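You operate a simulated robot arm through the tools that you are given. There is no shell and no other tool. Be economical: measure what you need, move in short steps, check, and stop when the job is done.

You are at the controls of a simulated two-armed robot. One attempt, no reset.

JOB
Pick up the printed block labelled "D" from the top deck of the hand cart with one hand, pass it to the other hand and put it on the low shelf of the stamper bench. Set down upright: printed block.

Only the result counts: the job must be done as asked and must still hold three seconds after the hand-in. Knocking over, shifting, dropping, spilling or breaking anything else fails it.

ROBOT AND FRAMES
Two 7-joint arms with two-finger parallel grippers on one trunk, on a base that drives. Base frame: it is fixed to the floor where the robot stands at the start and does not move with it; the origin is under the middle of the robot, x ahead of it, y to its left, z up; the surface under the hand at the start is at about z = 55. Readings come in cm, rad, newtons and seconds.
The left shoulder is at the start at [2, 13.8, 122.5], the right one opposite. Places, roughly: low shelf of the stamper bench [-280, -200, 30]. Payload 1.57 kg a hand.
Tool frame (each hand has its own): the origin (TCP) lies between the finger pads and is the grasp point; the fingertips stand 3 cm ahead of it; z points along the fingers, y is the line along which they close. Largest opening 8 cm; finger width 1.7, thickness 1.2; the body of the gripper, 4 by 8.2 cm, starts 8 cm behind the TCP.
Orientation is that of the tool frame in the base frame, as [roll, pitch, yaw] about the fixed x, y, z axes, in that order (R = Rz(yaw) Ry(pitch) Rx(roll)). With the fingers straight down and closing along the base's y, the tool's x points along the base's -x, its y along +y and its z along -z.

CONTROLS
- The arms move only by the tool arm_command. It takes "left_plan", "right_plan" or both (then of equal length, played together; a hand with none holds still); each is text: rows parted by semicolons, each of 7 numbers parted by spaces: the shift along the tool's x, y, z in cm, then the turn, a rotation vector about the tool's x, y, z in rad, then the gripper command, from -1 (fully open) to 1 (shut), values between in proportion. In form: dx dy dz ax ay az jaw; .... A call has 1 to 8 rows; each row is the pose to reach, as a shift and turn from the pose commanded when the call began, along the tool's axes at that moment. Rows are played at 5 a second. More than 5 cm and 0.15 rad between two rows, or a gripper value outside its range, and nothing of the call is played. Where a pose cannot be reached the arm comes as near as it can. A force on the tool above 40 N (or 10 N above the force at the start of the call, whichever is more), or a blocked arm, ends the call early, and 0.2 s more pass. The fingers move at their own pace (about 4.5 cm/s each) and stop on an object; they squeeze with about 37 N. The grip force told is the motor's: it shows also when the fingers shut on nothing. Time passes only in rows, and 0.2 s behind the last, so rows that repeat a pose let the fingers close. The reply holds the time, the measured pose of the TCP, the force on the tool along the base axes, the opening and the grip force, in the units named above and with some noise, with the torque about the TCP (base axes, N m) and any sound that the robot's microphone picked up.
- Cameras (640 x 400 px; columns grow to the right, rows downward): "scene" is now at [18.63, 0.27, 109.58]; the picture's right is [0.00, -1.00, 0.00], its down [-0.76, -0.00, -0.66] and it looks along [0.66, 0.00, -0.76] (base axes); focal length 286 px, centre (320, 200). "left" rides on the left gripper at [7.2, 0.7, -12.2] in its tool frame; the picture's right is [-0.09, 1.00, 0.00], its down [-0.84, -0.08, -0.54] and it looks along [-0.54, -0.05, 0.84] (tool axes); focal length 238 px, centre (320, 200). "right" rides on the right gripper at [7.2, -0.7, -12.2] in its tool frame; the picture's right is [0.09, 1.00, 0.00], its down [-0.84, 0.08, -0.54] and it looks along [-0.54, 0.05, 0.84] (tool axes); focal length 238 px, centre (320, 200). There is no depth. A picture from a camera that has moved, and an enlarged one, comes with that camera's place and axes in the base frame and with its lens. The place of the scene camera against the robot may be out by one fixed shift of up to 1.8 cm in any direction.
- snapshot(camera): a new picture of that camera. The clock stands still meanwhile.
- lift_body(by): slides the trunk up (or, below 0, down) by that many cm; the arms and the scene camera ride with it, the base frame stays. It gives what a move gives, with no picture.
- drive_base(legs): drives the robot by 1 to 6 legs, each [ahead, left, turn to the left] in cm, cm and rad, along the robot's own axes; the way and the turn of a leg run together, so that a leg with both is an arc; at most 150 cm and 3.142 rad a leg. The arms and the cameras ride along, it lands a little off, and it stops where it bumps. It gives what a move gives.
- pan_tilt(pan, tilt): turns the head with the scene camera to pan (to the left, within 1.047 rad either way) and tilt (down, from -0.506 to 1.204), counted from straight ahead of the robot. It gives what a move gives.
- zoom(camera, box): a new picture of the part [left, top, right, bottom] of that camera's present view, enlarged. The clock stands still meanwhile.
- close_job(): hands the job in; it is judged then, once.

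Work in short steps. Places have to be worked out from the pictures, the camera data and where the tool is seen: move nearer, look again, correct. Check each grasp and each placing, and mend what went wrong. You have 120 turns and 88 pictures in all, those below and enlarged ones among them. Open the grippers and draw the arms clear of the work before you hand the job in, unless the task says otherwise; then end with one line.

The tools are called by a JSON object that holds its "op" and its "data". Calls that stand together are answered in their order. arm_command: Moves the arms, as the interface text tells. Its arguments: {"type":"object","properties":{"left_plan":{"type":"string"},"right_plan":{"type":"string"}},"required":[]} The other tools are called the same way: lift_body (by) slides the trunk up or down; drive_base (legs) drives the base; pan_tilt (pan, tilt) turns the head that bears the scene camera; snapshot (camera) takes a picture; zoom (camera, box) takes an enlarged picture of a part of a camera's view; close_job () hands the job in.

At the start:

```text
time_s: 0.0
left_tcp_pos: [33.54, 17.57, 80.76]
left_ee_rot: [3.141, 0.0, 3.141]
left_contact_force: [-0.2, 0.1, 0.6]
left_moment: [0.02, 0.01, 0.05]
left_finger_gap: 7.99
left_grip_force: 0.1
right_tcp_pos: [38.31, -12.18, 86.63]
right_ee_rot: [-3.14, 0.0, 3.141]
right_contact_force: [0.5, 0.6, 0.8]
right_moment: [0.04, 0.01, -0.02]
right_finger_gap: 8.01
right_grip_force: 0.2
trunk travel left (down, up): [-60.0, 64.0]
robot x, y, heading: [-0.03, -0.1, 0.002]
head pan, tilt: [0.002, 0.855]
```

scene: 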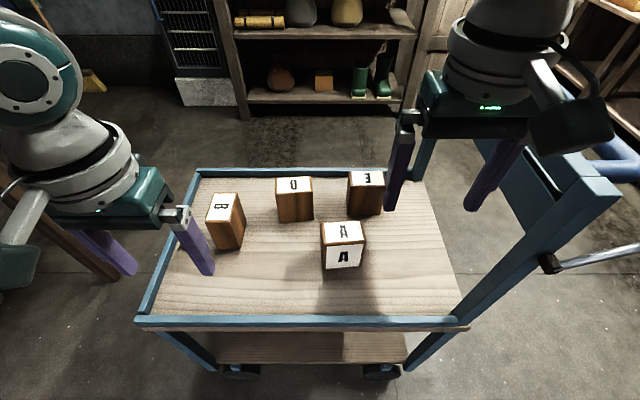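
right: 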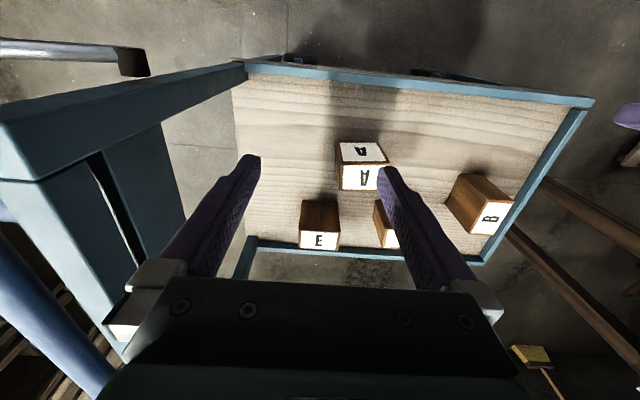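
left: 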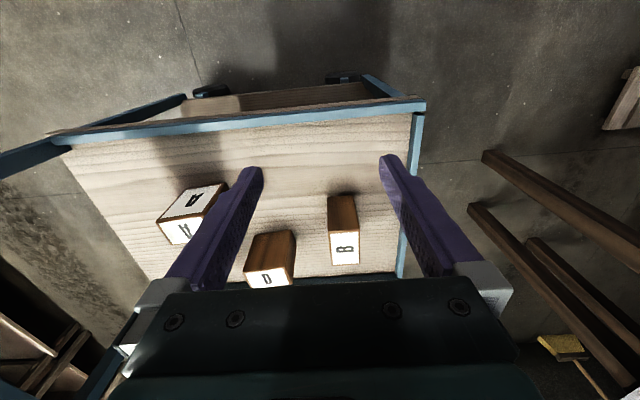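

The scene shows blocks B, D (or O), E and A on the cart. I'll zoom in to verify the labels and read off positions.

{"op": "zoom", "data": {"camera": "scene", "box": [190, 150, 410, 287]}}

{"op": "zoom", "data": {"camera": "left", "box": [140, 160, 440, 347]}}

```text
2.91 times, centred on (300, 218) of scene
camera zoom: at [18.63, 0.27, 109.58], right [0.0, -1.0, 0.0], down [-0.76, 0.0, -0.66], along [0.66, 0.0, -0.76], focal length 830 px, centre (378, 146)
```

zoom: 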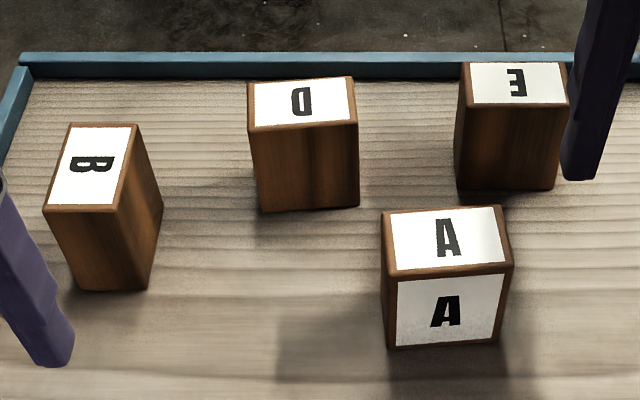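

```text
2.13 times, centred on (290, 254) of left
camera zoom: at [26.36, 18.33, 92.82], right [0.09, 1.0, 0.0], down [0.84, -0.08, 0.54], along [0.54, -0.05, -0.84], focal length 508 px, centre (384, 86)
```

zoom: 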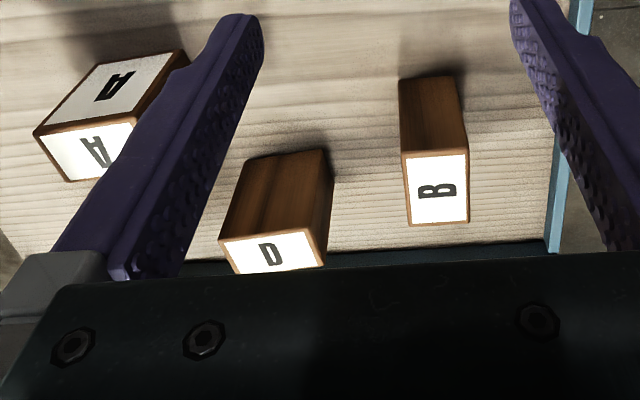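

D is roughly at x≈59–64, y≈2–10, z 55–65 (5 × 7.8 × 10 cm), so it must be gripped across its x side. I'll raise the left hand and begin turning it 90° so it closes along x.

{"op": "arm_command", "data": {"left_plan": "0 0 -2 0 0 0.14 -1; 0 0 -4 0 0 0.28 -1; 0 0 -6 0 0 0.42 -1; 0 0 -8 0 0 0.56 -1; 0 0 -10 0 0 0.70 -1; 0 0 -10 0 0 0.84 -1; 0 0 -10 0 0 0.98 -1; 0 0 -10 0 0 1.12 -1", "right_plan": "0 0 -2 0 0 0 -1; 2 0 -4 0 0 0 -1; 4 0 -6 0 0 0 -1; 6 0 -8 0 0 0 -1; 8 0 -8 0 0 0 -1; 8 0 -8 0 0 0 -1; 8 0 -8 0 0 0 -1; 8 0 -8 0 0 0 -1"}}

```text
time_s: 1.8
left_tcp_pos: [33.47, 17.52, 90.71]
left_ee_rot: [-3.142, 0.0, 2.02]
left_contact_force: [-0.6, -0.2, -0.1]
left_moment: [-0.01, 0.04, 0.0]
left_finger_gap: 8.0
left_grip_force: 0.0
right_tcp_pos: [30.33, -12.24, 94.65]
right_ee_rot: [-3.14, 0.0, 3.141]
right_contact_force: [-1.0, -0.4, 0.2]
right_moment: [0.01, 0.01, -0.01]
right_finger_gap: 7.99
right_grip_force: 0.0
trunk travel left (down, up): [-60.0, 64.0]
robot x, y, heading: [0.04, -0.09, -0.003]
head pan, tilt: [0.002, 0.855]
```

The turn works. I'll finish it to 90° and then lower the trunk by 18.

{"op": "arm_command", "data": {"left_plan": "0 0 0 0 0 0.14 -1; 0 0 0 0 0 0.28 -1; 0 0 0 0 0 0.42 -1; 0 0 0 0 0 0.45 -1"}}

{"op": "lift_body", "data": {"by": -18}}

{"op": "snapshot", "data": {"camera": "scene"}}

```text
time_s: 2.8
left_tcp_pos: [33.48, 17.57, 90.83]
left_ee_rot: [-3.141, 0.0, 1.569]
left_contact_force: [0.4, -1.0, 0.0]
left_moment: [0.0, -0.05, 0.02]
left_finger_gap: 8.02
left_grip_force: 0.1
right_tcp_pos: [30.15, -12.08, 94.63]
right_ee_rot: [-3.14, 0.001, 3.141]
right_contact_force: [-0.3, -0.1, -1.5]
right_moment: [-0.02, 0.01, -0.01]
right_finger_gap: 8.01
right_grip_force: 0.1
trunk travel left (down, up): [-60.0, 64.0]
robot x, y, heading: [0.14, 0.11, -0.004]
head pan, tilt: [0.002, 0.855]
```

```text
time_s: 4.8
left_tcp_pos: [33.29, 17.63, 72.74]
left_ee_rot: [3.141, 0.0, 1.571]
left_contact_force: [-0.1, -0.3, 0.6]
left_moment: [-0.01, 0.0, 0.02]
left_finger_gap: 8.0
left_grip_force: 0.1
right_tcp_pos: [30.24, -12.25, 76.7]
right_ee_rot: [-3.139, 0.0, -3.14]
right_contact_force: [-0.4, -1.4, 0.0]
right_moment: [0.04, 0.01, -0.03]
right_finger_gap: 8.01
right_grip_force: 0.0
trunk travel left (down, up): [-42.0, 82.0]
robot x, y, heading: [-0.13, -0.22, -0.002]
head pan, tilt: [0.002, 0.855]
```

```text
82 pictures are left
camera scene: at [18.64, 0.27, 91.58], right [0.0, -1.0, 0.0], down [-0.76, 0.0, -0.66], along [0.66, 0.0, -0.76], focal length 286 px, centre (320, 200)
```

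scene: 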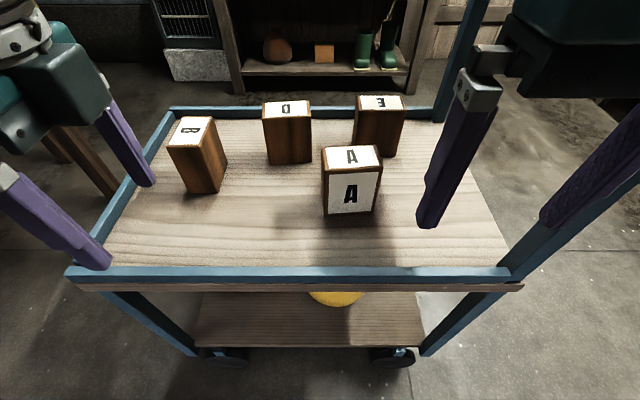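

Now raise the left hand over block height and reach ahead toward D to find how far the arm goes.

{"op": "arm_command", "data": {"left_plan": "0 0 -4 0 0 0 -1; -1 3 -8 0 0 0 -1; -3 6 -8 0 0 0 -1; -5 10 -8 0 0 0 -1; -7 14 -8 0 0 0 -1; -9 18 -8 0 0 0 -1; -11 22 -8 0 0 0 -1; -11 22 -8 0 0 0 -1"}}

```text
refused: row 2 steps farther than a row can; nothing moved
```

Row 2 stepped just over 5 cm, so I'll use smaller steps.

{"op": "arm_command", "data": {"left_plan": "0 0 -4 0 0 0 -1; -1 2 -8 0 0 0 -1; -3 6 -8 0 0 0 -1; -5 10 -8 0 0 0 -1; -7 14 -8 0 0 0 -1; -9 18 -8 0 0 0 -1; -11 22 -8 0 0 0 -1; -11 22 -8 0 0 0 -1"}}

```text
time_s: 6.6
left_tcp_pos: [46.9, 8.95, 81.19]
left_ee_rot: [-3.141, 0.0, 1.572]
left_contact_force: [-0.6, 0.2, -0.2]
left_moment: [0.01, 0.01, 0.0]
left_finger_gap: 7.99
left_grip_force: 0.1
left hand out of reach, approached as far as the arm can: row 6, 7, 8
right_tcp_pos: [30.31, -12.16, 76.66]
right_ee_rot: [3.142, 0.001, 3.141]
right_contact_force: [0.3, 0.0, -0.3]
right_moment: [0.0, 0.02, -0.02]
right_finger_gap: 8.01
right_grip_force: 0.1
trunk travel left (down, up): [-42.0, 82.0]
robot x, y, heading: [-0.1, 0.05, 0.005]
head pan, tilt: [0.002, 0.855]
```

Reach ends at about x=47 at this height. I'll tilt the head down to see how far the base front is from the cart.

{"op": "pan_tilt", "data": {"pan": 0, "tilt": 1.204}}

{"op": "snapshot", "data": {"camera": "scene"}}

```text
time_s: 7.4
left_tcp_pos: [47.0, 9.0, 81.25]
left_ee_rot: [3.141, -0.003, 1.572]
left_contact_force: [0.0, 0.3, -0.1]
left_moment: [-0.02, 0.04, -0.02]
left_finger_gap: 7.98
left_grip_force: 0.1
right_tcp_pos: [30.32, -12.21, 76.63]
right_ee_rot: [-3.141, 0.001, -3.14]
right_contact_force: [-0.4, 0.6, -0.3]
right_moment: [-0.02, 0.01, -0.02]
right_finger_gap: 8.0
right_grip_force: 0.1
trunk travel left (down, up): [-42.0, 82.0]
robot x, y, heading: [0.19, 0.12, -0.004]
head pan, tilt: [0.0, 1.201]
```

```text
81 pictures are left
camera scene: at [16.44, 0.25, 89.26], right [0.0, -1.0, 0.0], down [-0.93, 0.0, -0.36], along [0.36, 0.0, -0.93], focal length 286 px, centre (320, 200)
```

scene: 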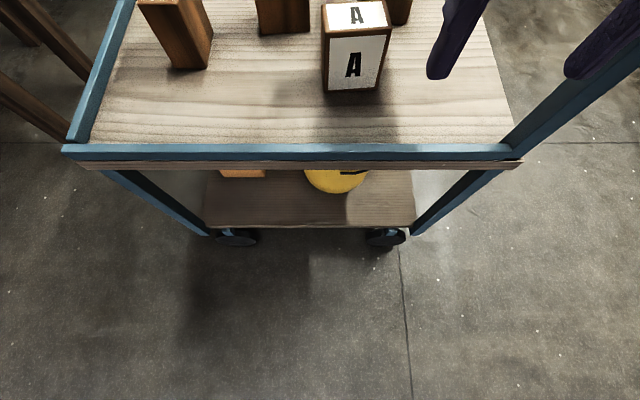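

The base doesn't protrude in view, so there's room to drive in. The cart handle on the right is a hazard for the right arm, so I'll check that side first.

{"op": "pan_tilt", "data": {"pan": -0.9, "tilt": 0.6}}

{"op": "snapshot", "data": {"camera": "scene"}}

{"op": "pan_tilt", "data": {"pan": 0.6, "tilt": 0.8}}

{"op": "snapshot", "data": {"camera": "scene"}}

```text
time_s: 8.6
left_tcp_pos: [46.93, 9.1, 81.16]
left_ee_rot: [-3.141, 0.001, 1.573]
left_contact_force: [-0.7, 0.1, 0.1]
left_moment: [-0.01, 0.0, 0.05]
left_finger_gap: 7.99
left_grip_force: 0.1
right_tcp_pos: [30.31, -12.14, 76.58]
right_ee_rot: [-3.139, 0.0, -3.141]
right_contact_force: [-0.4, -0.9, -0.9]
right_moment: [0.02, 0.03, -0.01]
right_finger_gap: 7.99
right_grip_force: 0.1
trunk travel left (down, up): [-42.0, 82.0]
robot x, y, heading: [-0.05, -0.03, -0.004]
head pan, tilt: [-0.901, 0.6]
```

```text
80 pictures are left
camera scene: at [16.34, -6.67, 93.71], right [-0.78, -0.62, 0.0], down [-0.35, 0.44, -0.82], along [0.51, -0.65, -0.57], focal length 286 px, centre (320, 200)
```

scene: 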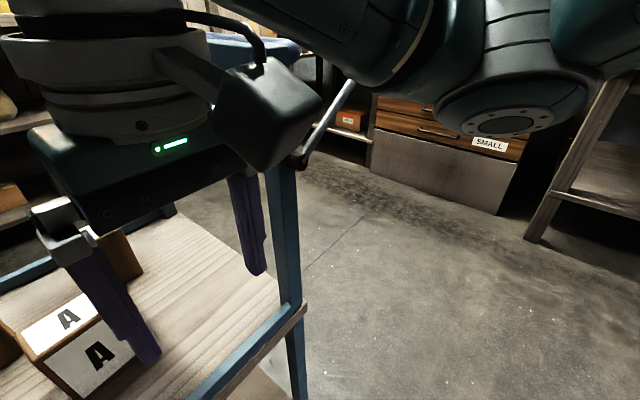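

```text
time_s: 10.2
left_tcp_pos: [46.99, 9.01, 81.2]
left_ee_rot: [3.141, 0.0, 1.573]
left_contact_force: [0.2, 0.3, -0.6]
left_moment: [-0.01, 0.0, 0.01]
left_finger_gap: 8.0
left_grip_force: 0.0
right_tcp_pos: [30.37, -12.15, 76.59]
right_ee_rot: [-3.141, -0.001, 3.141]
right_contact_force: [0.4, 0.5, 0.2]
right_moment: [0.0, -0.01, -0.03]
right_finger_gap: 7.99
right_grip_force: 0.1
trunk travel left (down, up): [-42.0, 82.0]
robot x, y, heading: [0.58, -0.1, 0.001]
head pan, tilt: [0.6, 0.799]
```

```text
79 pictures are left
camera scene: at [17.5, 4.8, 92.03], right [0.56, -0.83, 0.0], down [-0.59, -0.4, -0.7], along [0.58, 0.39, -0.72], focal length 286 px, centre (320, 200)
```

scene: 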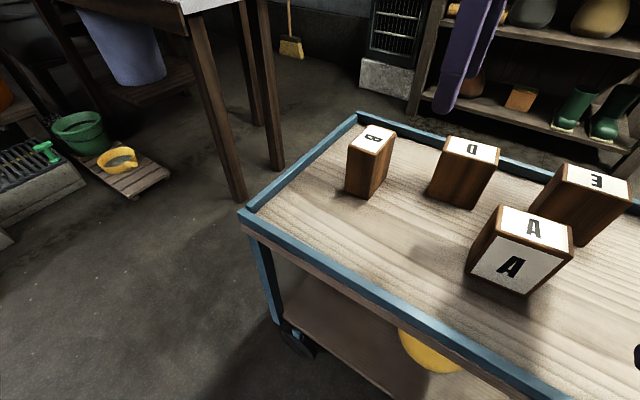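

The arm's full reach is about 45 cm from shoulder to wrist, so I need to drive about 16 cm in. First I'll stretch the right hand up and forward so its elbow stays inside the handle post at about (34, −25, top 81).

{"op": "arm_command", "data": {"right_plan": "0 0 -4 0 0 0 -1; 0 0 -8 0 0 0 -1; -4 -1 -9 0 0 0 -1; -8 -2 -9 0 0 0 -1; -12 -3 -9 0 0 0 -1; -13 -3 -9 0 0 0 -1"}}

{"op": "lift_body", "data": {"by": -6}}

{"op": "pan_tilt", "data": {"pan": -0.9, "tilt": 0.6}}

{"op": "snapshot", "data": {"camera": "scene"}}

```text
time_s: 11.6
left_tcp_pos: [46.94, 8.93, 81.24]
left_ee_rot: [3.142, 0.002, 1.571]
left_contact_force: [-0.2, 0.5, 0.0]
left_moment: [-0.01, -0.03, 0.01]
left_finger_gap: 8.0
left_grip_force: 0.1
right_tcp_pos: [43.29, -15.15, 85.58]
right_ee_rot: [-3.141, 0.001, -3.141]
right_contact_force: [0.6, 0.5, 0.2]
right_moment: [0.03, -0.01, 0.03]
right_finger_gap: 8.01
right_grip_force: 0.0
trunk travel left (down, up): [-42.0, 82.0]
robot x, y, heading: [-0.07, 0.33, -0.0]
head pan, tilt: [0.6, 0.799]
```

```text
time_s: 12.6
left_tcp_pos: [46.92, 8.98, 75.2]
left_ee_rot: [-3.141, -0.001, 1.573]
left_contact_force: [-0.1, -0.2, -0.3]
left_moment: [-0.02, 0.01, 0.0]
left_finger_gap: 7.99
left_grip_force: 0.0
right_tcp_pos: [43.31, -15.21, 79.63]
right_ee_rot: [3.141, -0.001, 3.141]
right_contact_force: [-0.2, -0.7, 0.1]
right_moment: [-0.03, -0.06, 0.02]
right_finger_gap: 8.02
right_grip_force: 0.1
trunk travel left (down, up): [-36.0, 88.0]
robot x, y, heading: [-0.05, -0.02, -0.001]
head pan, tilt: [0.6, 0.799]
```

```text
time_s: 14.2
left_tcp_pos: [46.9, 9.01, 75.22]
left_ee_rot: [-3.141, 0.0, 1.571]
left_contact_force: [-0.9, 0.1, 0.1]
left_moment: [0.02, 0.01, -0.04]
left_finger_gap: 7.99
left_grip_force: 0.0
right_tcp_pos: [43.31, -15.36, 79.52]
right_ee_rot: [-3.141, 0.001, -3.141]
right_contact_force: [0.0, -0.1, 0.5]
right_moment: [0.05, -0.03, 0.02]
right_finger_gap: 7.99
right_grip_force: 0.1
trunk travel left (down, up): [-36.0, 88.0]
robot x, y, heading: [-0.02, 0.12, 0.001]
head pan, tilt: [-0.901, 0.6]
```

```text
78 pictures are left
camera scene: at [16.34, -6.67, 87.71], right [-0.78, -0.62, 0.0], down [-0.35, 0.44, -0.83], along [0.51, -0.65, -0.56], focal length 286 px, centre (320, 200)
```

scene: 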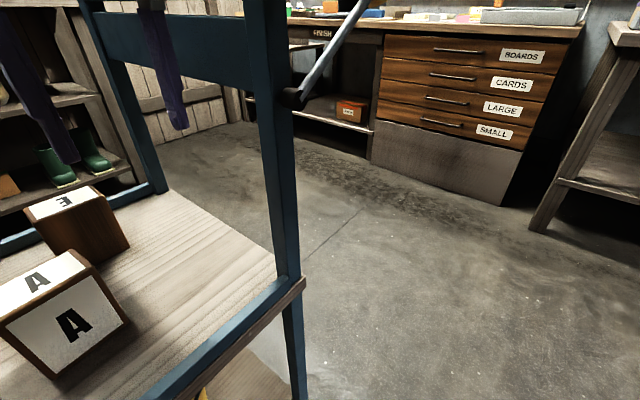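

The handle posts rise to about z 93 with a plate at y≈−24. I'll stretch the right arm straighter to tuck the elbow in, then look at it.

{"op": "arm_command", "data": {"right_plan": "-2 1 0 0 0 0 -1; -4 4 0 0 0 0 -1"}}

{"op": "pan_tilt", "data": {"pan": -0.9, "tilt": -0.3}}

{"op": "snapshot", "data": {"camera": "scene"}}

```text
time_s: 14.8
left_tcp_pos: [46.88, 9.06, 75.25]
left_ee_rot: [3.141, -0.002, 1.572]
left_contact_force: [-0.2, 0.1, 0.2]
left_moment: [-0.04, 0.0, -0.04]
left_finger_gap: 8.0
left_grip_force: 0.0
right_tcp_pos: [47.19, -11.12, 79.62]
right_ee_rot: [3.141, 0.001, -3.139]
right_contact_force: [0.1, -0.1, -0.1]
right_moment: [0.01, -0.01, 0.01]
right_finger_gap: 8.01
right_grip_force: 0.0
trunk travel left (down, up): [-36.0, 88.0]
robot x, y, heading: [-0.19, -0.01, -0.009]
head pan, tilt: [-0.901, 0.6]
```

```text
time_s: 16.0
left_tcp_pos: [46.98, 8.87, 75.16]
left_ee_rot: [3.141, 0.0, 1.573]
left_contact_force: [0.2, 0.4, 0.7]
left_moment: [0.02, 0.0, 0.02]
left_finger_gap: 8.0
left_grip_force: 0.0
right_tcp_pos: [47.17, -11.38, 79.71]
right_ee_rot: [-3.14, 0.0, -3.14]
right_contact_force: [0.0, -0.1, 0.6]
right_moment: [0.02, -0.02, 0.0]
right_finger_gap: 8.03
right_grip_force: 0.0
trunk travel left (down, up): [-36.0, 88.0]
robot x, y, heading: [-0.04, 0.05, -0.001]
head pan, tilt: [-0.901, -0.3]
```

```text
77 pictures are left
camera scene: at [15.73, -5.91, 95.78], right [-0.78, -0.62, 0.0], down [0.18, -0.23, -0.96], along [0.59, -0.75, 0.29], focal length 286 px, centre (320, 200)
```

scene: 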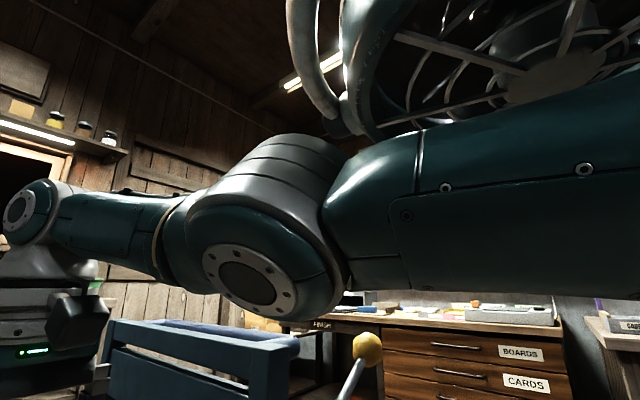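

The elbow sits above and inside the handle (bottom z≈94, y>−20), so it's clear. I'll drive ahead 8 cm with a slight left shift, then check.

{"op": "drive_base", "data": {"legs": [[8, 2, 0]]}}

{"op": "pan_tilt", "data": {"pan": 0, "tilt": 0.9}}

{"op": "snapshot", "data": {"camera": "scene"}}

```text
time_s: 17.1
left_tcp_pos: [54.95, 10.87, 75.28]
left_ee_rot: [3.14, 0.0, 1.57]
left_contact_force: [-0.6, -0.3, 0.9]
left_moment: [0.01, 0.05, 0.01]
left_finger_gap: 7.99
left_grip_force: 0.0
right_tcp_pos: [55.19, -9.34, 79.55]
right_ee_rot: [-3.141, -0.001, -3.14]
right_contact_force: [0.1, 0.2, 0.4]
right_moment: [0.0, 0.0, 0.02]
right_finger_gap: 8.0
right_grip_force: 0.1
trunk travel left (down, up): [-36.0, 88.0]
robot x, y, heading: [8.08, 1.82, -0.004]
head pan, tilt: [-0.901, -0.3]
```

```text
time_s: 18.5
left_tcp_pos: [54.92, 10.94, 75.17]
left_ee_rot: [3.141, -0.001, 1.572]
left_contact_force: [0.0, -0.3, 0.4]
left_moment: [0.0, 0.03, 0.01]
left_finger_gap: 8.01
left_grip_force: 0.0
right_tcp_pos: [55.2, -9.27, 79.65]
right_ee_rot: [-3.139, 0.001, 3.141]
right_contact_force: [-0.8, 0.3, 0.2]
right_moment: [0.02, 0.02, 0.01]
right_finger_gap: 8.0
right_grip_force: 0.1
trunk travel left (down, up): [-36.0, 88.0]
robot x, y, heading: [7.87, 2.28, -0.001]
head pan, tilt: [0.0, 0.901]
```

```text
76 pictures are left
camera scene: at [26.39, 2.23, 85.24], right [0.0, -1.0, 0.0], down [-0.78, 0.0, -0.62], along [0.62, 0.0, -0.78], focal length 286 px, centre (320, 200)
```

scene: 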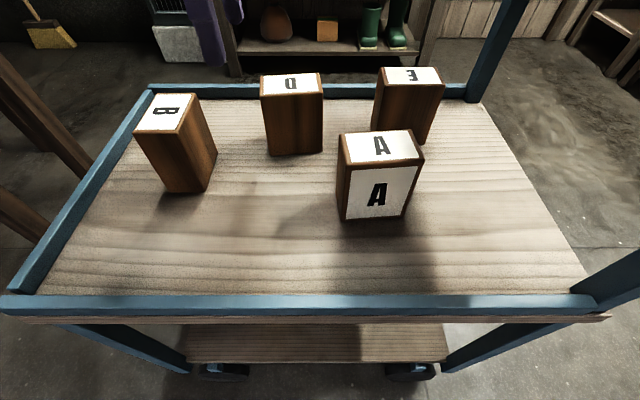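

D's centre works out to about (62, 5.8), yawed about 0.1 rad. Driving ahead another 9 cm, then viewing it from the left hand camera.

{"op": "drive_base", "data": {"legs": [[9, 0, 0]]}}

{"op": "snapshot", "data": {"camera": "left"}}

{"op": "snapshot", "data": {"camera": "scene"}}

```text
time_s: 19.6
left_tcp_pos: [63.9, 10.86, 75.12]
left_ee_rot: [3.141, 0.001, 1.573]
left_contact_force: [-0.4, 0.2, 0.5]
left_moment: [-0.01, 0.01, 0.04]
left_finger_gap: 7.97
left_grip_force: 0.0
right_tcp_pos: [64.19, -9.2, 79.48]
right_ee_rot: [-3.139, -0.001, -3.141]
right_contact_force: [0.7, 0.3, -0.2]
right_moment: [-0.01, 0.03, 0.01]
right_finger_gap: 7.99
right_grip_force: 0.1
trunk travel left (down, up): [-36.0, 88.0]
robot x, y, heading: [17.15, 1.96, -0.003]
head pan, tilt: [0.0, 0.901]
```

```text
75 pictures are left
camera left: at [64.61, 18.26, 87.21], right [1.0, -0.09, 0.0], down [-0.08, -0.84, 0.54], along [-0.05, -0.54, -0.84], focal length 238 px, centre (320, 200)
```

left: 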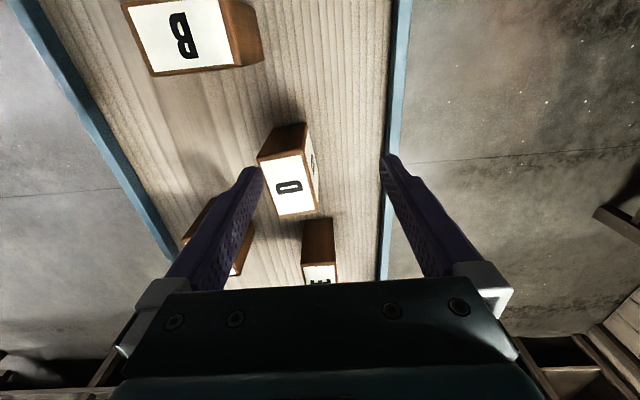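

```text
74 pictures are left
camera scene: at [35.37, 2.26, 85.24], right [0.0, -1.0, 0.0], down [-0.78, 0.0, -0.62], along [0.62, 0.0, -0.78], focal length 286 px, centre (320, 200)
```

scene: 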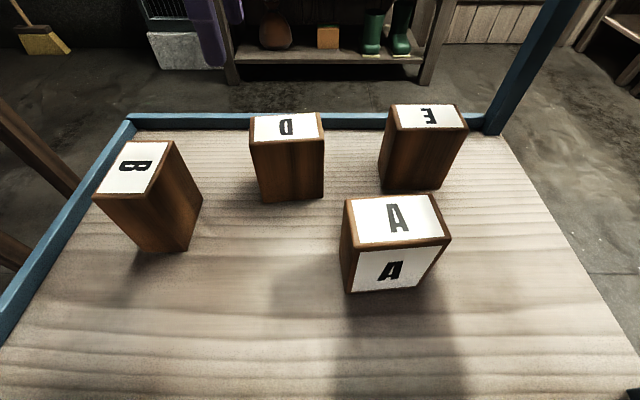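

Zooming on D in the left-hand view for accurate corners.

{"op": "zoom", "data": {"camera": "left", "box": [230, 110, 350, 230]}}

```text
3.33 times, centred on (290, 170) of left
camera zoom: at [64.61, 18.26, 87.21], right [1.0, -0.09, 0.0], down [-0.08, -0.84, 0.54], along [-0.05, -0.54, -0.84], focal length 794 px, centre (420, 300)
```

zoom: 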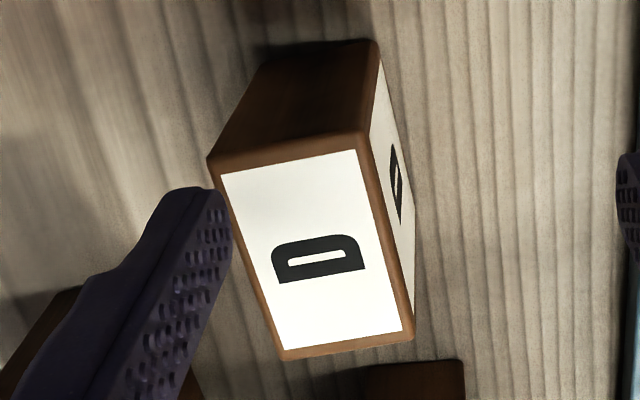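

D's centre is about (60.2, 6.0), top z≈65, yawed +0.09 rad. I'll move the left hand above it with the yaw correction, aiming about 1 cm toward −y, and stay high.

{"op": "arm_command", "data": {"left_plan": "-3 -2 0 0 0 -0.05 -1; -5.9 -3.6 0 0 0 -0.09 -1; -5.9 -3.6 0 0 0 -0.09 -1"}}

```text
time_s: 20.4
left_tcp_pos: [60.21, 5.23, 75.16]
left_ee_rot: [3.141, 0.0, 1.662]
left_contact_force: [0.3, 0.4, -0.5]
left_moment: [0.0, -0.01, -0.01]
left_finger_gap: 8.0
left_grip_force: 0.0
right_tcp_pos: [64.15, -9.31, 79.57]
right_ee_rot: [-3.139, 0.001, -3.14]
right_contact_force: [0.0, 0.1, -0.4]
right_moment: [0.0, 0.0, 0.0]
right_finger_gap: 7.99
right_grip_force: 0.1
trunk travel left (down, up): [-36.0, 88.0]
robot x, y, heading: [16.72, 2.21, 0.001]
head pan, tilt: [0.0, 0.901]
```

The hand is on target; check the alignment with the left camera before descending.

{"op": "snapshot", "data": {"camera": "left"}}

```text
72 pictures are left
camera left: at [60.33, 12.52, 87.2], right [1.0, 0.0, 0.0], down [0.0, -0.84, 0.54], along [0.0, -0.54, -0.84], focal length 238 px, centre (320, 200)
```

left: 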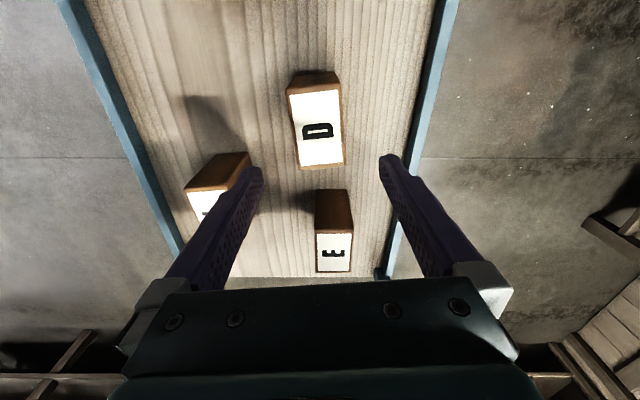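

Centred well, and A and E are clear of the fingers. Descending to z≈62.7.

{"op": "arm_command", "data": {"left_plan": "0 0 3 0 0 0 -1; 0 0 6 0 0 0 -1; 0 0 9 0 0 0 -1; 0 0 11 0 0 0 -1; 0 0 12.4 0 0 0 -1; 0 0 12.4 0 0 0 -1"}}

{"op": "snapshot", "data": {"camera": "left"}}

{"op": "snapshot", "data": {"camera": "scene"}}

```text
time_s: 21.8
left_tcp_pos: [59.87, 5.29, 63.56]
left_ee_rot: [3.141, 0.0, 1.662]
left_contact_force: [0.1, -0.6, 0.6]
left_moment: [0.01, -0.02, 0.01]
left_finger_gap: 8.0
left_grip_force: 0.1
left hand out of reach, approached as far as the arm can: row 4, 5, 6
right_tcp_pos: [64.23, -9.18, 79.57]
right_ee_rot: [-3.138, 0.001, -3.14]
right_contact_force: [-0.3, -0.4, 0.0]
right_moment: [0.01, -0.04, -0.01]
right_finger_gap: 8.02
right_grip_force: 0.1
trunk travel left (down, up): [-36.0, 88.0]
robot x, y, heading: [16.55, 2.18, -0.001]
head pan, tilt: [0.0, 0.901]
```

```text
71 pictures are left
camera left: at [59.92, 12.7, 75.55], right [1.0, 0.0, 0.0], down [0.0, -0.84, 0.54], along [0.0, -0.54, -0.84], focal length 238 px, centre (320, 200)
```

left: 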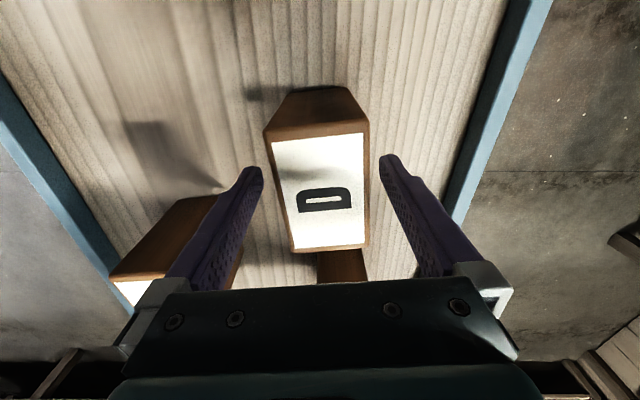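

```text
70 pictures are left
camera scene: at [35.34, 2.25, 85.23], right [0.0, -1.0, 0.0], down [-0.78, 0.0, -0.62], along [0.62, 0.0, -0.78], focal length 286 px, centre (320, 200)
```

scene: 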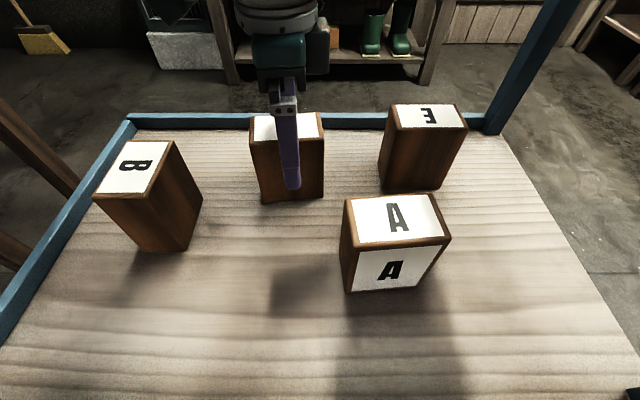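

The fingers straddle D, but the arm stops about 0.9 cm short. Lowering the trunk 1 cm, then closing.

{"op": "lift_body", "data": {"by": -1}}

{"op": "arm_command", "data": {"left_plan": "0 0 0 0 0 0 0.2; 0 0 0 0 0 0 1; 0 0 0 0 0 0 1; 0 0 0 0 0 0 1; 0 0 0 0 0 0 1; 0 0 0 0 0 0 1"}}

```text
time_s: 22.4
left_tcp_pos: [59.8, 5.43, 62.51]
left_ee_rot: [-3.14, 0.0, 1.663]
left_contact_force: [0.8, -0.4, 0.1]
left_moment: [-0.01, 0.03, 0.01]
left_finger_gap: 8.01
left_grip_force: 0.1
right_tcp_pos: [64.2, -9.35, 78.61]
right_ee_rot: [-3.14, 0.0, -3.14]
right_contact_force: [-0.9, 0.4, 0.4]
right_moment: [-0.02, -0.03, 0.01]
right_finger_gap: 7.99
right_grip_force: 0.0
trunk travel left (down, up): [-35.0, 89.0]
robot x, y, heading: [16.67, 1.8, -0.001]
head pan, tilt: [0.0, 0.901]
```

```text
time_s: 23.8
left_tcp_pos: [59.92, 5.25, 62.51]
left_ee_rot: [3.141, 0.0, 1.664]
left_contact_force: [-0.3, -0.1, 1.8]
left_moment: [0.01, -0.07, 0.0]
left_finger_gap: 4.93
left_grip_force: 37.3
right_tcp_pos: [64.27, -9.33, 78.53]
right_ee_rot: [-3.14, -0.001, -3.139]
right_contact_force: [0.8, -0.2, -0.1]
right_moment: [-0.02, 0.0, 0.0]
right_finger_gap: 7.99
right_grip_force: 0.2
trunk travel left (down, up): [-35.0, 89.0]
robot x, y, heading: [16.8, 2.09, -0.002]
head pan, tilt: [0.0, 0.901]
```

Grip is firm (gap 4.93, 37 N). Lifting the trunk 16 cm and verifying.

{"op": "lift_body", "data": {"by": 16}}

{"op": "snapshot", "data": {"camera": "left"}}

{"op": "snapshot", "data": {"camera": "scene"}}

```text
time_s: 25.6
left_tcp_pos: [59.77, 5.34, 78.46]
left_ee_rot: [-3.139, 0.001, 1.663]
left_contact_force: [-1.1, -0.5, -1.8]
left_moment: [0.01, 0.02, 0.01]
left_finger_gap: 4.95
left_grip_force: 36.9
right_tcp_pos: [64.12, -9.34, 94.57]
right_ee_rot: [-3.14, -0.001, -3.14]
right_contact_force: [-0.9, -0.5, -0.2]
right_moment: [-0.02, -0.03, -0.02]
right_finger_gap: 7.98
right_grip_force: 0.0
trunk travel left (down, up): [-51.0, 73.0]
robot x, y, heading: [16.89, 2.21, 0.001]
head pan, tilt: [0.0, 0.901]
```

```text
69 pictures are left
camera left: at [59.9, 12.7, 90.55], right [1.0, 0.0, 0.0], down [0.0, -0.84, 0.54], along [0.0, -0.54, -0.84], focal length 238 px, centre (320, 200)
```

left: 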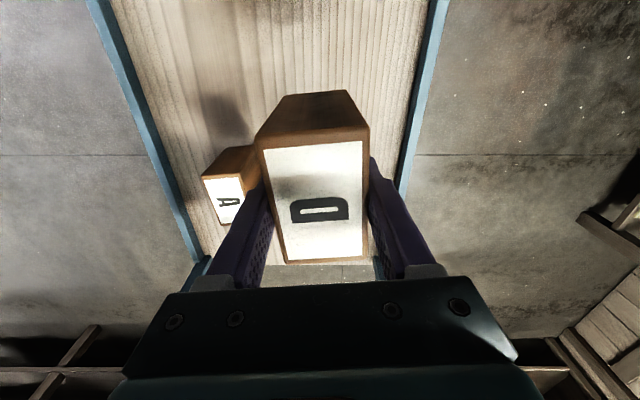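

```text
68 pictures are left
camera scene: at [35.32, 2.26, 100.23], right [0.0, -1.0, 0.0], down [-0.78, 0.0, -0.62], along [0.62, 0.0, -0.78], focal length 286 px, centre (320, 200)
```

scene: 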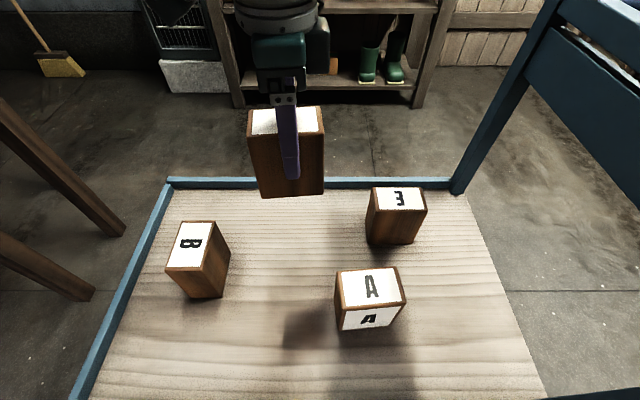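

D is held and clear. Backing straight out to the starting spot.

{"op": "drive_base", "data": {"legs": [[-17, 0, 0]]}}

{"op": "pan_tilt", "data": {"pan": -1.04, "tilt": 0.35}}

{"op": "snapshot", "data": {"camera": "scene"}}

```text
time_s: 27.1
left_tcp_pos: [42.86, 5.41, 78.45]
left_ee_rot: [-3.14, -0.001, 1.665]
left_contact_force: [-0.7, -0.6, -1.3]
left_moment: [0.0, -0.01, -0.03]
left_finger_gap: 4.97
left_grip_force: 36.9
right_tcp_pos: [47.23, -9.17, 94.58]
right_ee_rot: [-3.14, 0.001, -3.14]
right_contact_force: [-0.1, -0.6, -0.3]
right_moment: [0.03, -0.04, 0.0]
right_finger_gap: 7.99
right_grip_force: 0.1
trunk travel left (down, up): [-51.0, 73.0]
robot x, y, heading: [-0.09, 2.11, 0.002]
head pan, tilt: [0.0, 0.901]
```

```text
time_s: 28.4
left_tcp_pos: [42.85, 5.5, 78.55]
left_ee_rot: [-3.141, 0.0, 1.662]
left_contact_force: [0.8, -1.0, -1.6]
left_moment: [-0.02, -0.01, 0.0]
left_finger_gap: 4.94
left_grip_force: 36.8
right_tcp_pos: [47.3, -9.27, 94.72]
right_ee_rot: [-3.141, -0.001, -3.139]
right_contact_force: [0.0, 0.1, -0.5]
right_moment: [-0.03, 0.04, -0.04]
right_finger_gap: 8.04
right_grip_force: 0.1
trunk travel left (down, up): [-51.0, 73.0]
robot x, y, heading: [0.14, 2.27, 0.004]
head pan, tilt: [-1.04, 0.351]
```

```text
67 pictures are left
camera scene: at [15.57, -5.78, 104.98], right [-0.86, -0.51, 0.0], down [-0.17, 0.3, -0.94], along [0.48, -0.81, -0.34], focal length 286 px, centre (320, 200)
```

scene: 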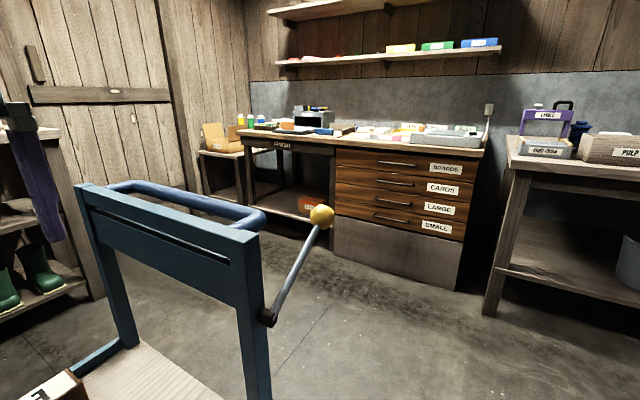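

The post and handle are to the right, so before turning I'll fold both hands in and rotate D so its long side points ahead.

{"op": "arm_command", "data": {"left_plan": "0.8 -1.2 0 0 0 -0.14 1; 1.6 -2.4 0 0 0 -0.28 1; 2.4 -3.6 0 0 0 -0.42 1; 3.2 -4.8 0 0 0 -0.56 1; 4 -6 0 0 0 -0.70 1; 4.7 -7.2 0 0 0 -0.84 1; 5.4 -8.4 0 0 0 -0.98 1; 5.9 -9.5 0 0 0 -1.12 1", "right_plan": "1.5 0 0 0 0 0 -1; 3 -1 0 0 0 0 -1; 4.5 -2 0 0 0 0 -1; 6 -3 0 0 0 0 -1; 7.5 -4 0 0 0 0 -1; 9 -4 0 0 0 0 -1; 10 -4 0 0 0 0 -1; 12 -4 0 0 0 0 -1"}}

{"op": "arm_command", "data": {"left_plan": "0 0 0 0 0 -0.14 1; 0 0 0 0 0 -0.28 1; 0 0 0 0 0 -0.36 1"}}

{"op": "pan_tilt", "data": {"pan": 0, "tilt": 0.6}}

{"op": "snapshot", "data": {"camera": "scene"}}

```text
time_s: 30.2
left_tcp_pos: [32.85, 10.32, 78.52]
left_ee_rot: [-3.141, -0.001, 2.787]
left_contact_force: [0.6, -0.1, -1.4]
left_moment: [0.0, 0.0, -0.02]
left_finger_gap: 4.97
left_grip_force: 36.5
right_tcp_pos: [35.17, -13.23, 94.57]
right_ee_rot: [-3.14, -0.001, -3.14]
right_contact_force: [-0.8, 0.7, -0.7]
right_moment: [-0.02, 0.02, 0.03]
right_finger_gap: 7.99
right_grip_force: 0.1
trunk travel left (down, up): [-51.0, 73.0]
robot x, y, heading: [0.09, 2.03, 0.002]
head pan, tilt: [-1.04, 0.351]
```

```text
time_s: 31.0
left_tcp_pos: [32.92, 10.38, 78.65]
left_ee_rot: [-3.14, 0.001, -3.138]
left_contact_force: [-0.3, 0.1, -1.3]
left_moment: [-0.01, 0.05, 0.01]
left_finger_gap: 4.96
left_grip_force: 36.9
right_tcp_pos: [35.25, -13.35, 94.61]
right_ee_rot: [-3.14, 0.0, -3.14]
right_contact_force: [0.5, -0.8, 0.2]
right_moment: [0.02, 0.01, -0.02]
right_finger_gap: 8.03
right_grip_force: 0.1
trunk travel left (down, up): [-51.0, 73.0]
robot x, y, heading: [0.09, 2.02, 0.001]
head pan, tilt: [-1.04, 0.351]
```

```text
time_s: 32.2
left_tcp_pos: [32.92, 10.28, 78.51]
left_ee_rot: [3.141, 0.001, -3.14]
left_contact_force: [0.7, 0.2, -2.0]
left_moment: [-0.02, 0.01, 0.02]
left_finger_gap: 4.97
left_grip_force: 36.8
right_tcp_pos: [35.28, -13.33, 94.48]
right_ee_rot: [-3.14, 0.001, -3.14]
right_contact_force: [-0.4, -0.3, -0.5]
right_moment: [-0.02, 0.02, 0.03]
right_finger_gap: 7.97
right_grip_force: 0.0
trunk travel left (down, up): [-51.0, 73.0]
robot x, y, heading: [-0.29, 2.06, -0.001]
head pan, tilt: [0.0, 0.6]
```

```text
66 pictures are left
camera scene: at [19.68, 2.24, 102.71], right [0.0, -1.0, 0.0], down [-0.56, 0.0, -0.83], along [0.83, 0.0, -0.56], focal length 286 px, centre (320, 200)
```

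scene: 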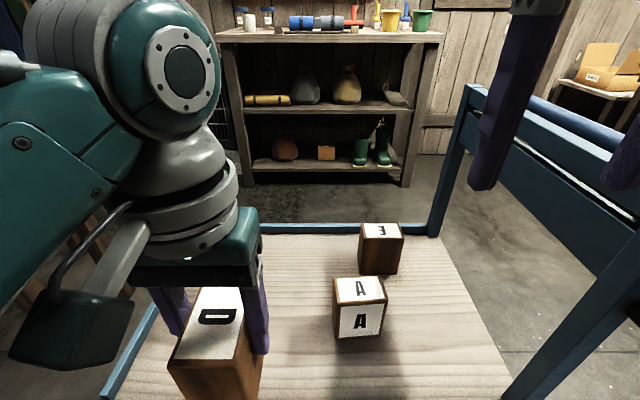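

Now D's long side points ahead. Turning right a quarter turn in place to look toward the stamper bench.

{"op": "drive_base", "data": {"legs": [[0, 0, -1.57]]}}

{"op": "pan_tilt", "data": {"pan": -0.95, "tilt": 0.3}}

{"op": "snapshot", "data": {"camera": "scene"}}

```text
time_s: 36.4
left_tcp_pos: [8.99, -30.78, 78.49]
left_ee_rot: [3.141, -0.001, 1.589]
left_contact_force: [-0.4, 1.2, -1.4]
left_moment: [-0.04, 0.0, 0.01]
left_finger_gap: 4.95
left_grip_force: 36.4
right_tcp_pos: [-14.52, -33.53, 94.55]
right_ee_rot: [-3.141, 0.001, 1.592]
right_contact_force: [0.3, 0.4, 0.2]
right_moment: [0.02, 0.0, -0.03]
right_finger_gap: 7.99
right_grip_force: 0.1
trunk travel left (down, up): [-51.0, 73.0]
robot x, y, heading: [0.07, 1.94, -1.552]
head pan, tilt: [0.0, 0.6]
```

```text
time_s: 37.7
left_tcp_pos: [8.91, -30.71, 78.55]
left_ee_rot: [3.141, 0.001, 1.589]
left_contact_force: [0.0, 0.2, -1.5]
left_moment: [0.0, 0.01, 0.01]
left_finger_gap: 4.93
left_grip_force: 37.3
right_tcp_pos: [-14.46, -33.51, 94.56]
right_ee_rot: [-3.139, 0.001, 1.591]
right_contact_force: [0.0, 0.2, -0.2]
right_moment: [0.04, -0.04, 0.02]
right_finger_gap: 8.02
right_grip_force: 0.0
trunk travel left (down, up): [-51.0, 73.0]
robot x, y, heading: [-0.17, 1.84, -1.553]
head pan, tilt: [-0.949, 0.3]
```

```text
65 pictures are left
camera scene: at [-6.43, -13.33, 105.46], right [-0.6, 0.8, 0.0], down [0.24, 0.18, -0.96], along [-0.77, -0.57, -0.3], focal length 286 px, centre (320, 200)
```

scene: 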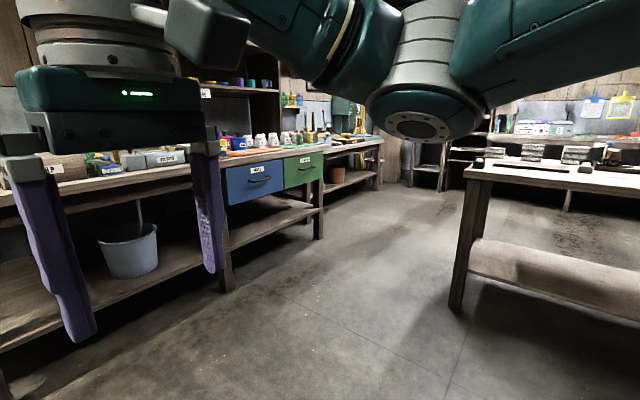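

The bench shelf should appear near pixel (333,177); zooming there.

{"op": "zoom", "data": {"camera": "scene", "box": [230, 80, 430, 205]}}

```text
3.20 times, centred on (330, 142) of scene
camera zoom: at [-6.43, -13.33, 105.46], right [-0.6, 0.8, 0.0], down [0.24, 0.18, -0.96], along [-0.77, -0.57, -0.3], focal length 914 px, centre (288, 384)
```

zoom: 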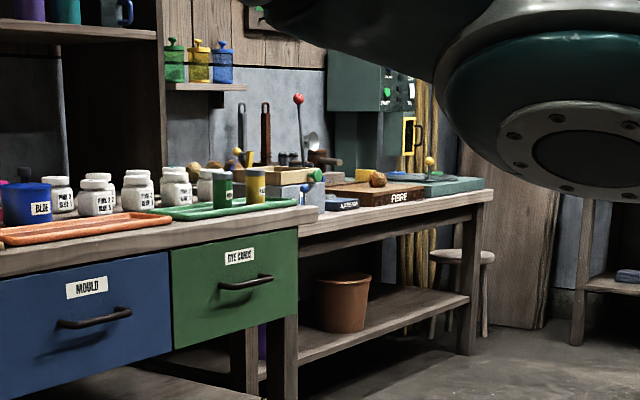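

The stamper bench is the one along the −y wall with the brown pot on its low shelf. I'll move into the free corridor, away from the cart, for the handover.

{"op": "drive_base", "data": {"legs": [[0, 0, -0.6], [80, 0, 0]]}}

{"op": "pan_tilt", "data": {"pan": 0, "tilt": 0.5}}

{"op": "snapshot", "data": {"camera": "scene"}}

```text
time_s: 43.6
left_tcp_pos: [-55.45, -96.73, 78.52]
left_ee_rot: [3.141, 0.0, 0.985]
left_contact_force: [0.2, 0.5, -1.7]
left_moment: [-0.01, 0.01, 0.03]
left_finger_gap: 4.96
left_grip_force: 36.8
right_tcp_pos: [-76.44, -85.52, 94.56]
right_ee_rot: [-3.138, 0.0, 0.986]
right_contact_force: [0.2, 0.1, 0.4]
right_moment: [-0.03, 0.0, 0.03]
right_finger_gap: 7.99
right_grip_force: 0.0
trunk travel left (down, up): [-51.0, 73.0]
robot x, y, heading: [-44.05, -64.79, -2.163]
head pan, tilt: [-0.949, 0.3]
```

```text
time_s: 44.8
left_tcp_pos: [-55.42, -96.59, 78.52]
left_ee_rot: [-3.141, -0.001, 0.986]
left_contact_force: [0.0, 0.5, -0.9]
left_moment: [-0.02, -0.02, 0.02]
left_finger_gap: 4.95
left_grip_force: 36.4
right_tcp_pos: [-76.47, -85.58, 94.49]
right_ee_rot: [-3.141, 0.001, 0.987]
right_contact_force: [0.1, -0.5, 0.8]
right_moment: [-0.02, -0.02, 0.02]
right_finger_gap: 7.99
right_grip_force: 0.0
trunk travel left (down, up): [-51.0, 73.0]
robot x, y, heading: [-44.35, -64.55, -2.157]
head pan, tilt: [0.0, 0.499]
```

```text
63 pictures are left
camera scene: at [-53.93, -80.28, 103.62], right [-0.83, 0.55, 0.0], down [0.26, 0.4, -0.88], along [-0.49, -0.73, -0.48], focal length 286 px, centre (320, 200)
```

scene: 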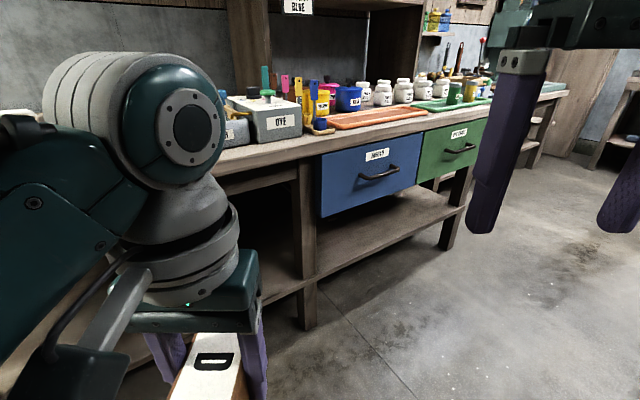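

Open floor here, so I'll do the handover. Left: bring D to robot-frame (36, 5) yawed 0.75 so its rear end faces the right shoulder; right: lower and yaw to match.

{"op": "arm_command", "data": {"left_plan": "-0.6 -0.5 1.5 0 0 -0.13 1; -1.2 -1 3 0 0 -0.26 1; -1.8 -1.5 4.5 0 0 -0.39 1; -2.4 -2 6 0 0 -0.52 1; -3 -2.4 7.5 0 0 -0.65 1; -3.6 -2.8 8.5 0 0 -0.75 1", "right_plan": "1.2 0.2 2.8 0 0 -0.13 -1; 2.4 0.4 5.6 0 0 -0.26 -1; 3.6 0.7 8.4 0 0 -0.39 -1; 4.8 0.9 11.2 0 0 -0.52 -1; 6 1.1 14 0 0 -0.65 -1; 7.2 1.4 16.5 0 0 -0.75 -1"}}

{"op": "arm_command", "data": {"right_plan": "0 0 0 0 -0.14 0 -1; 0 0 0 0 -0.28 0 -1; 0 0 0 0 -0.42 0 -1; 0 0 0 0 -0.56 0 -1; 0 0 0 0 -0.70 0 -1; 0 0 0 0 -0.80 0 -1; 0 0 0 0 -0.87 0 -1"}}

{"op": "snapshot", "data": {"camera": "scene"}}

{"op": "snapshot", "data": {"camera": "right"}}

```text
time_s: 46.2
left_tcp_pos: [-59.76, -98.16, 70.08]
left_ee_rot: [3.14, 0.0, 1.737]
left_contact_force: [-0.1, -0.2, -0.8]
left_moment: [0.03, -0.03, -0.01]
left_finger_gap: 4.94
left_grip_force: 36.8
right_tcp_pos: [-71.29, -80.24, 77.99]
right_ee_rot: [-3.14, -0.001, 1.737]
right_contact_force: [-0.5, 0.8, 0.2]
right_moment: [-0.02, -0.02, 0.01]
right_finger_gap: 7.98
right_grip_force: 0.0
trunk travel left (down, up): [-51.0, 73.0]
robot x, y, heading: [-44.29, -64.7, -2.158]
head pan, tilt: [0.0, 0.499]
```

```text
time_s: 47.8
left_tcp_pos: [-59.84, -98.14, 69.98]
left_ee_rot: [3.141, 0.001, 1.735]
left_contact_force: [-0.7, -0.3, -1.6]
left_moment: [-0.04, -0.01, -0.02]
left_finger_gap: 4.98
left_grip_force: 37.0
right_tcp_pos: [-71.41, -80.13, 78.15]
right_ee_rot: [-3.138, 0.87, 1.737]
right_contact_force: [0.2, 0.0, 0.6]
right_moment: [-0.02, 0.02, -0.01]
right_finger_gap: 7.99
right_grip_force: 0.0
trunk travel left (down, up): [-51.0, 73.0]
robot x, y, heading: [-44.22, -64.24, -2.157]
head pan, tilt: [0.0, 0.499]
```

```text
62 pictures are left
camera scene: at [-53.91, -80.28, 103.62], right [-0.83, 0.55, 0.0], down [0.26, 0.4, -0.88], along [-0.49, -0.73, -0.48], focal length 286 px, centre (320, 200)
```

scene: 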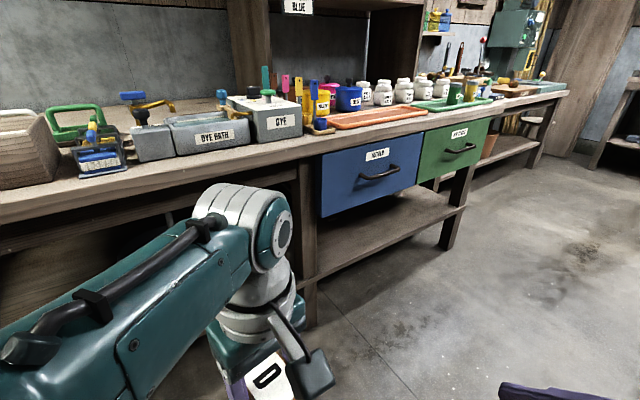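

```text
61 pictures are left
camera right: at [-74.27, -66.59, 80.5], right [0.97, 0.22, -0.07], down [0.1, -0.11, 0.99], along [0.21, -0.97, -0.13], focal length 238 px, centre (320, 200)
```

right: 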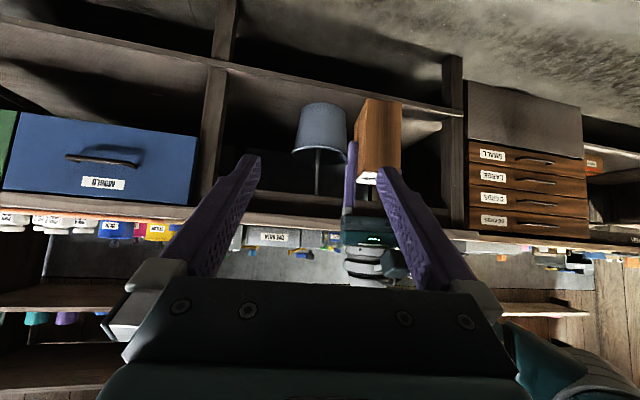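

Projection of D into the right camera matches my estimate to within about 2 px. Moving the right hand to a point 9 cm short of the grasp along its finger axis.

{"op": "arm_command", "data": {"right_plan": "-0.6 2.5 3 0 0 0 -1; -1.2 5 6 0 0 0 -1; -1.9 7.5 9 0 0 0 -1; -1.9 8.5 10.9 0 0 0 -1; -1.9 8.5 10.9 0 0 0 -1"}}

{"op": "snapshot", "data": {"camera": "right"}}

{"op": "snapshot", "data": {"camera": "left"}}

```text
time_s: 49.0
left_tcp_pos: [-59.7, -98.15, 70.05]
left_ee_rot: [3.141, -0.001, 1.734]
left_contact_force: [0.5, 0.1, -0.7]
left_moment: [0.03, -0.04, -0.01]
left_finger_gap: 4.97
left_grip_force: 37.1
right_tcp_pos: [-61.34, -88.36, 72.43]
right_ee_rot: [-3.141, 0.868, 1.738]
right_contact_force: [0.0, 1.4, -0.3]
right_moment: [-0.03, -0.01, -0.02]
right_finger_gap: 7.98
right_grip_force: 0.1
trunk travel left (down, up): [-51.0, 73.0]
robot x, y, heading: [-44.16, -64.14, -2.161]
head pan, tilt: [0.0, 0.499]
```

```text
60 pictures are left
camera right: at [-64.26, -74.65, 74.91], right [0.97, 0.22, -0.07], down [0.1, -0.11, 0.99], along [0.21, -0.97, -0.13], focal length 238 px, centre (320, 200)
```

right: 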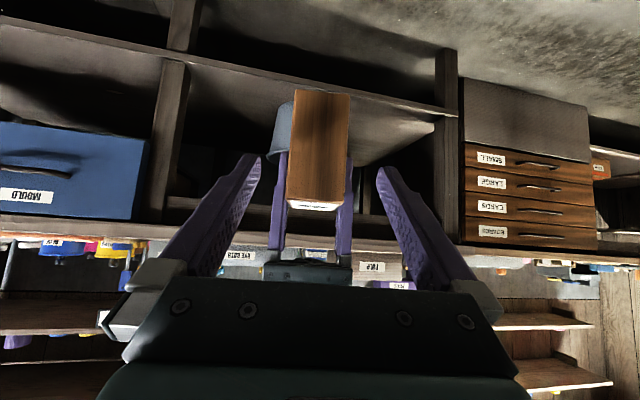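

```text
59 pictures are left
camera left: at [-60.25, -90.84, 82.07], right [1.0, 0.07, 0.0], down [0.06, -0.84, 0.54], along [0.04, -0.54, -0.84], focal length 238 px, centre (320, 200)
```

left: 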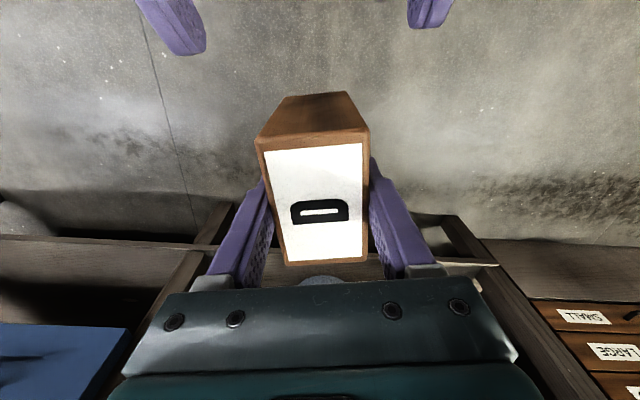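

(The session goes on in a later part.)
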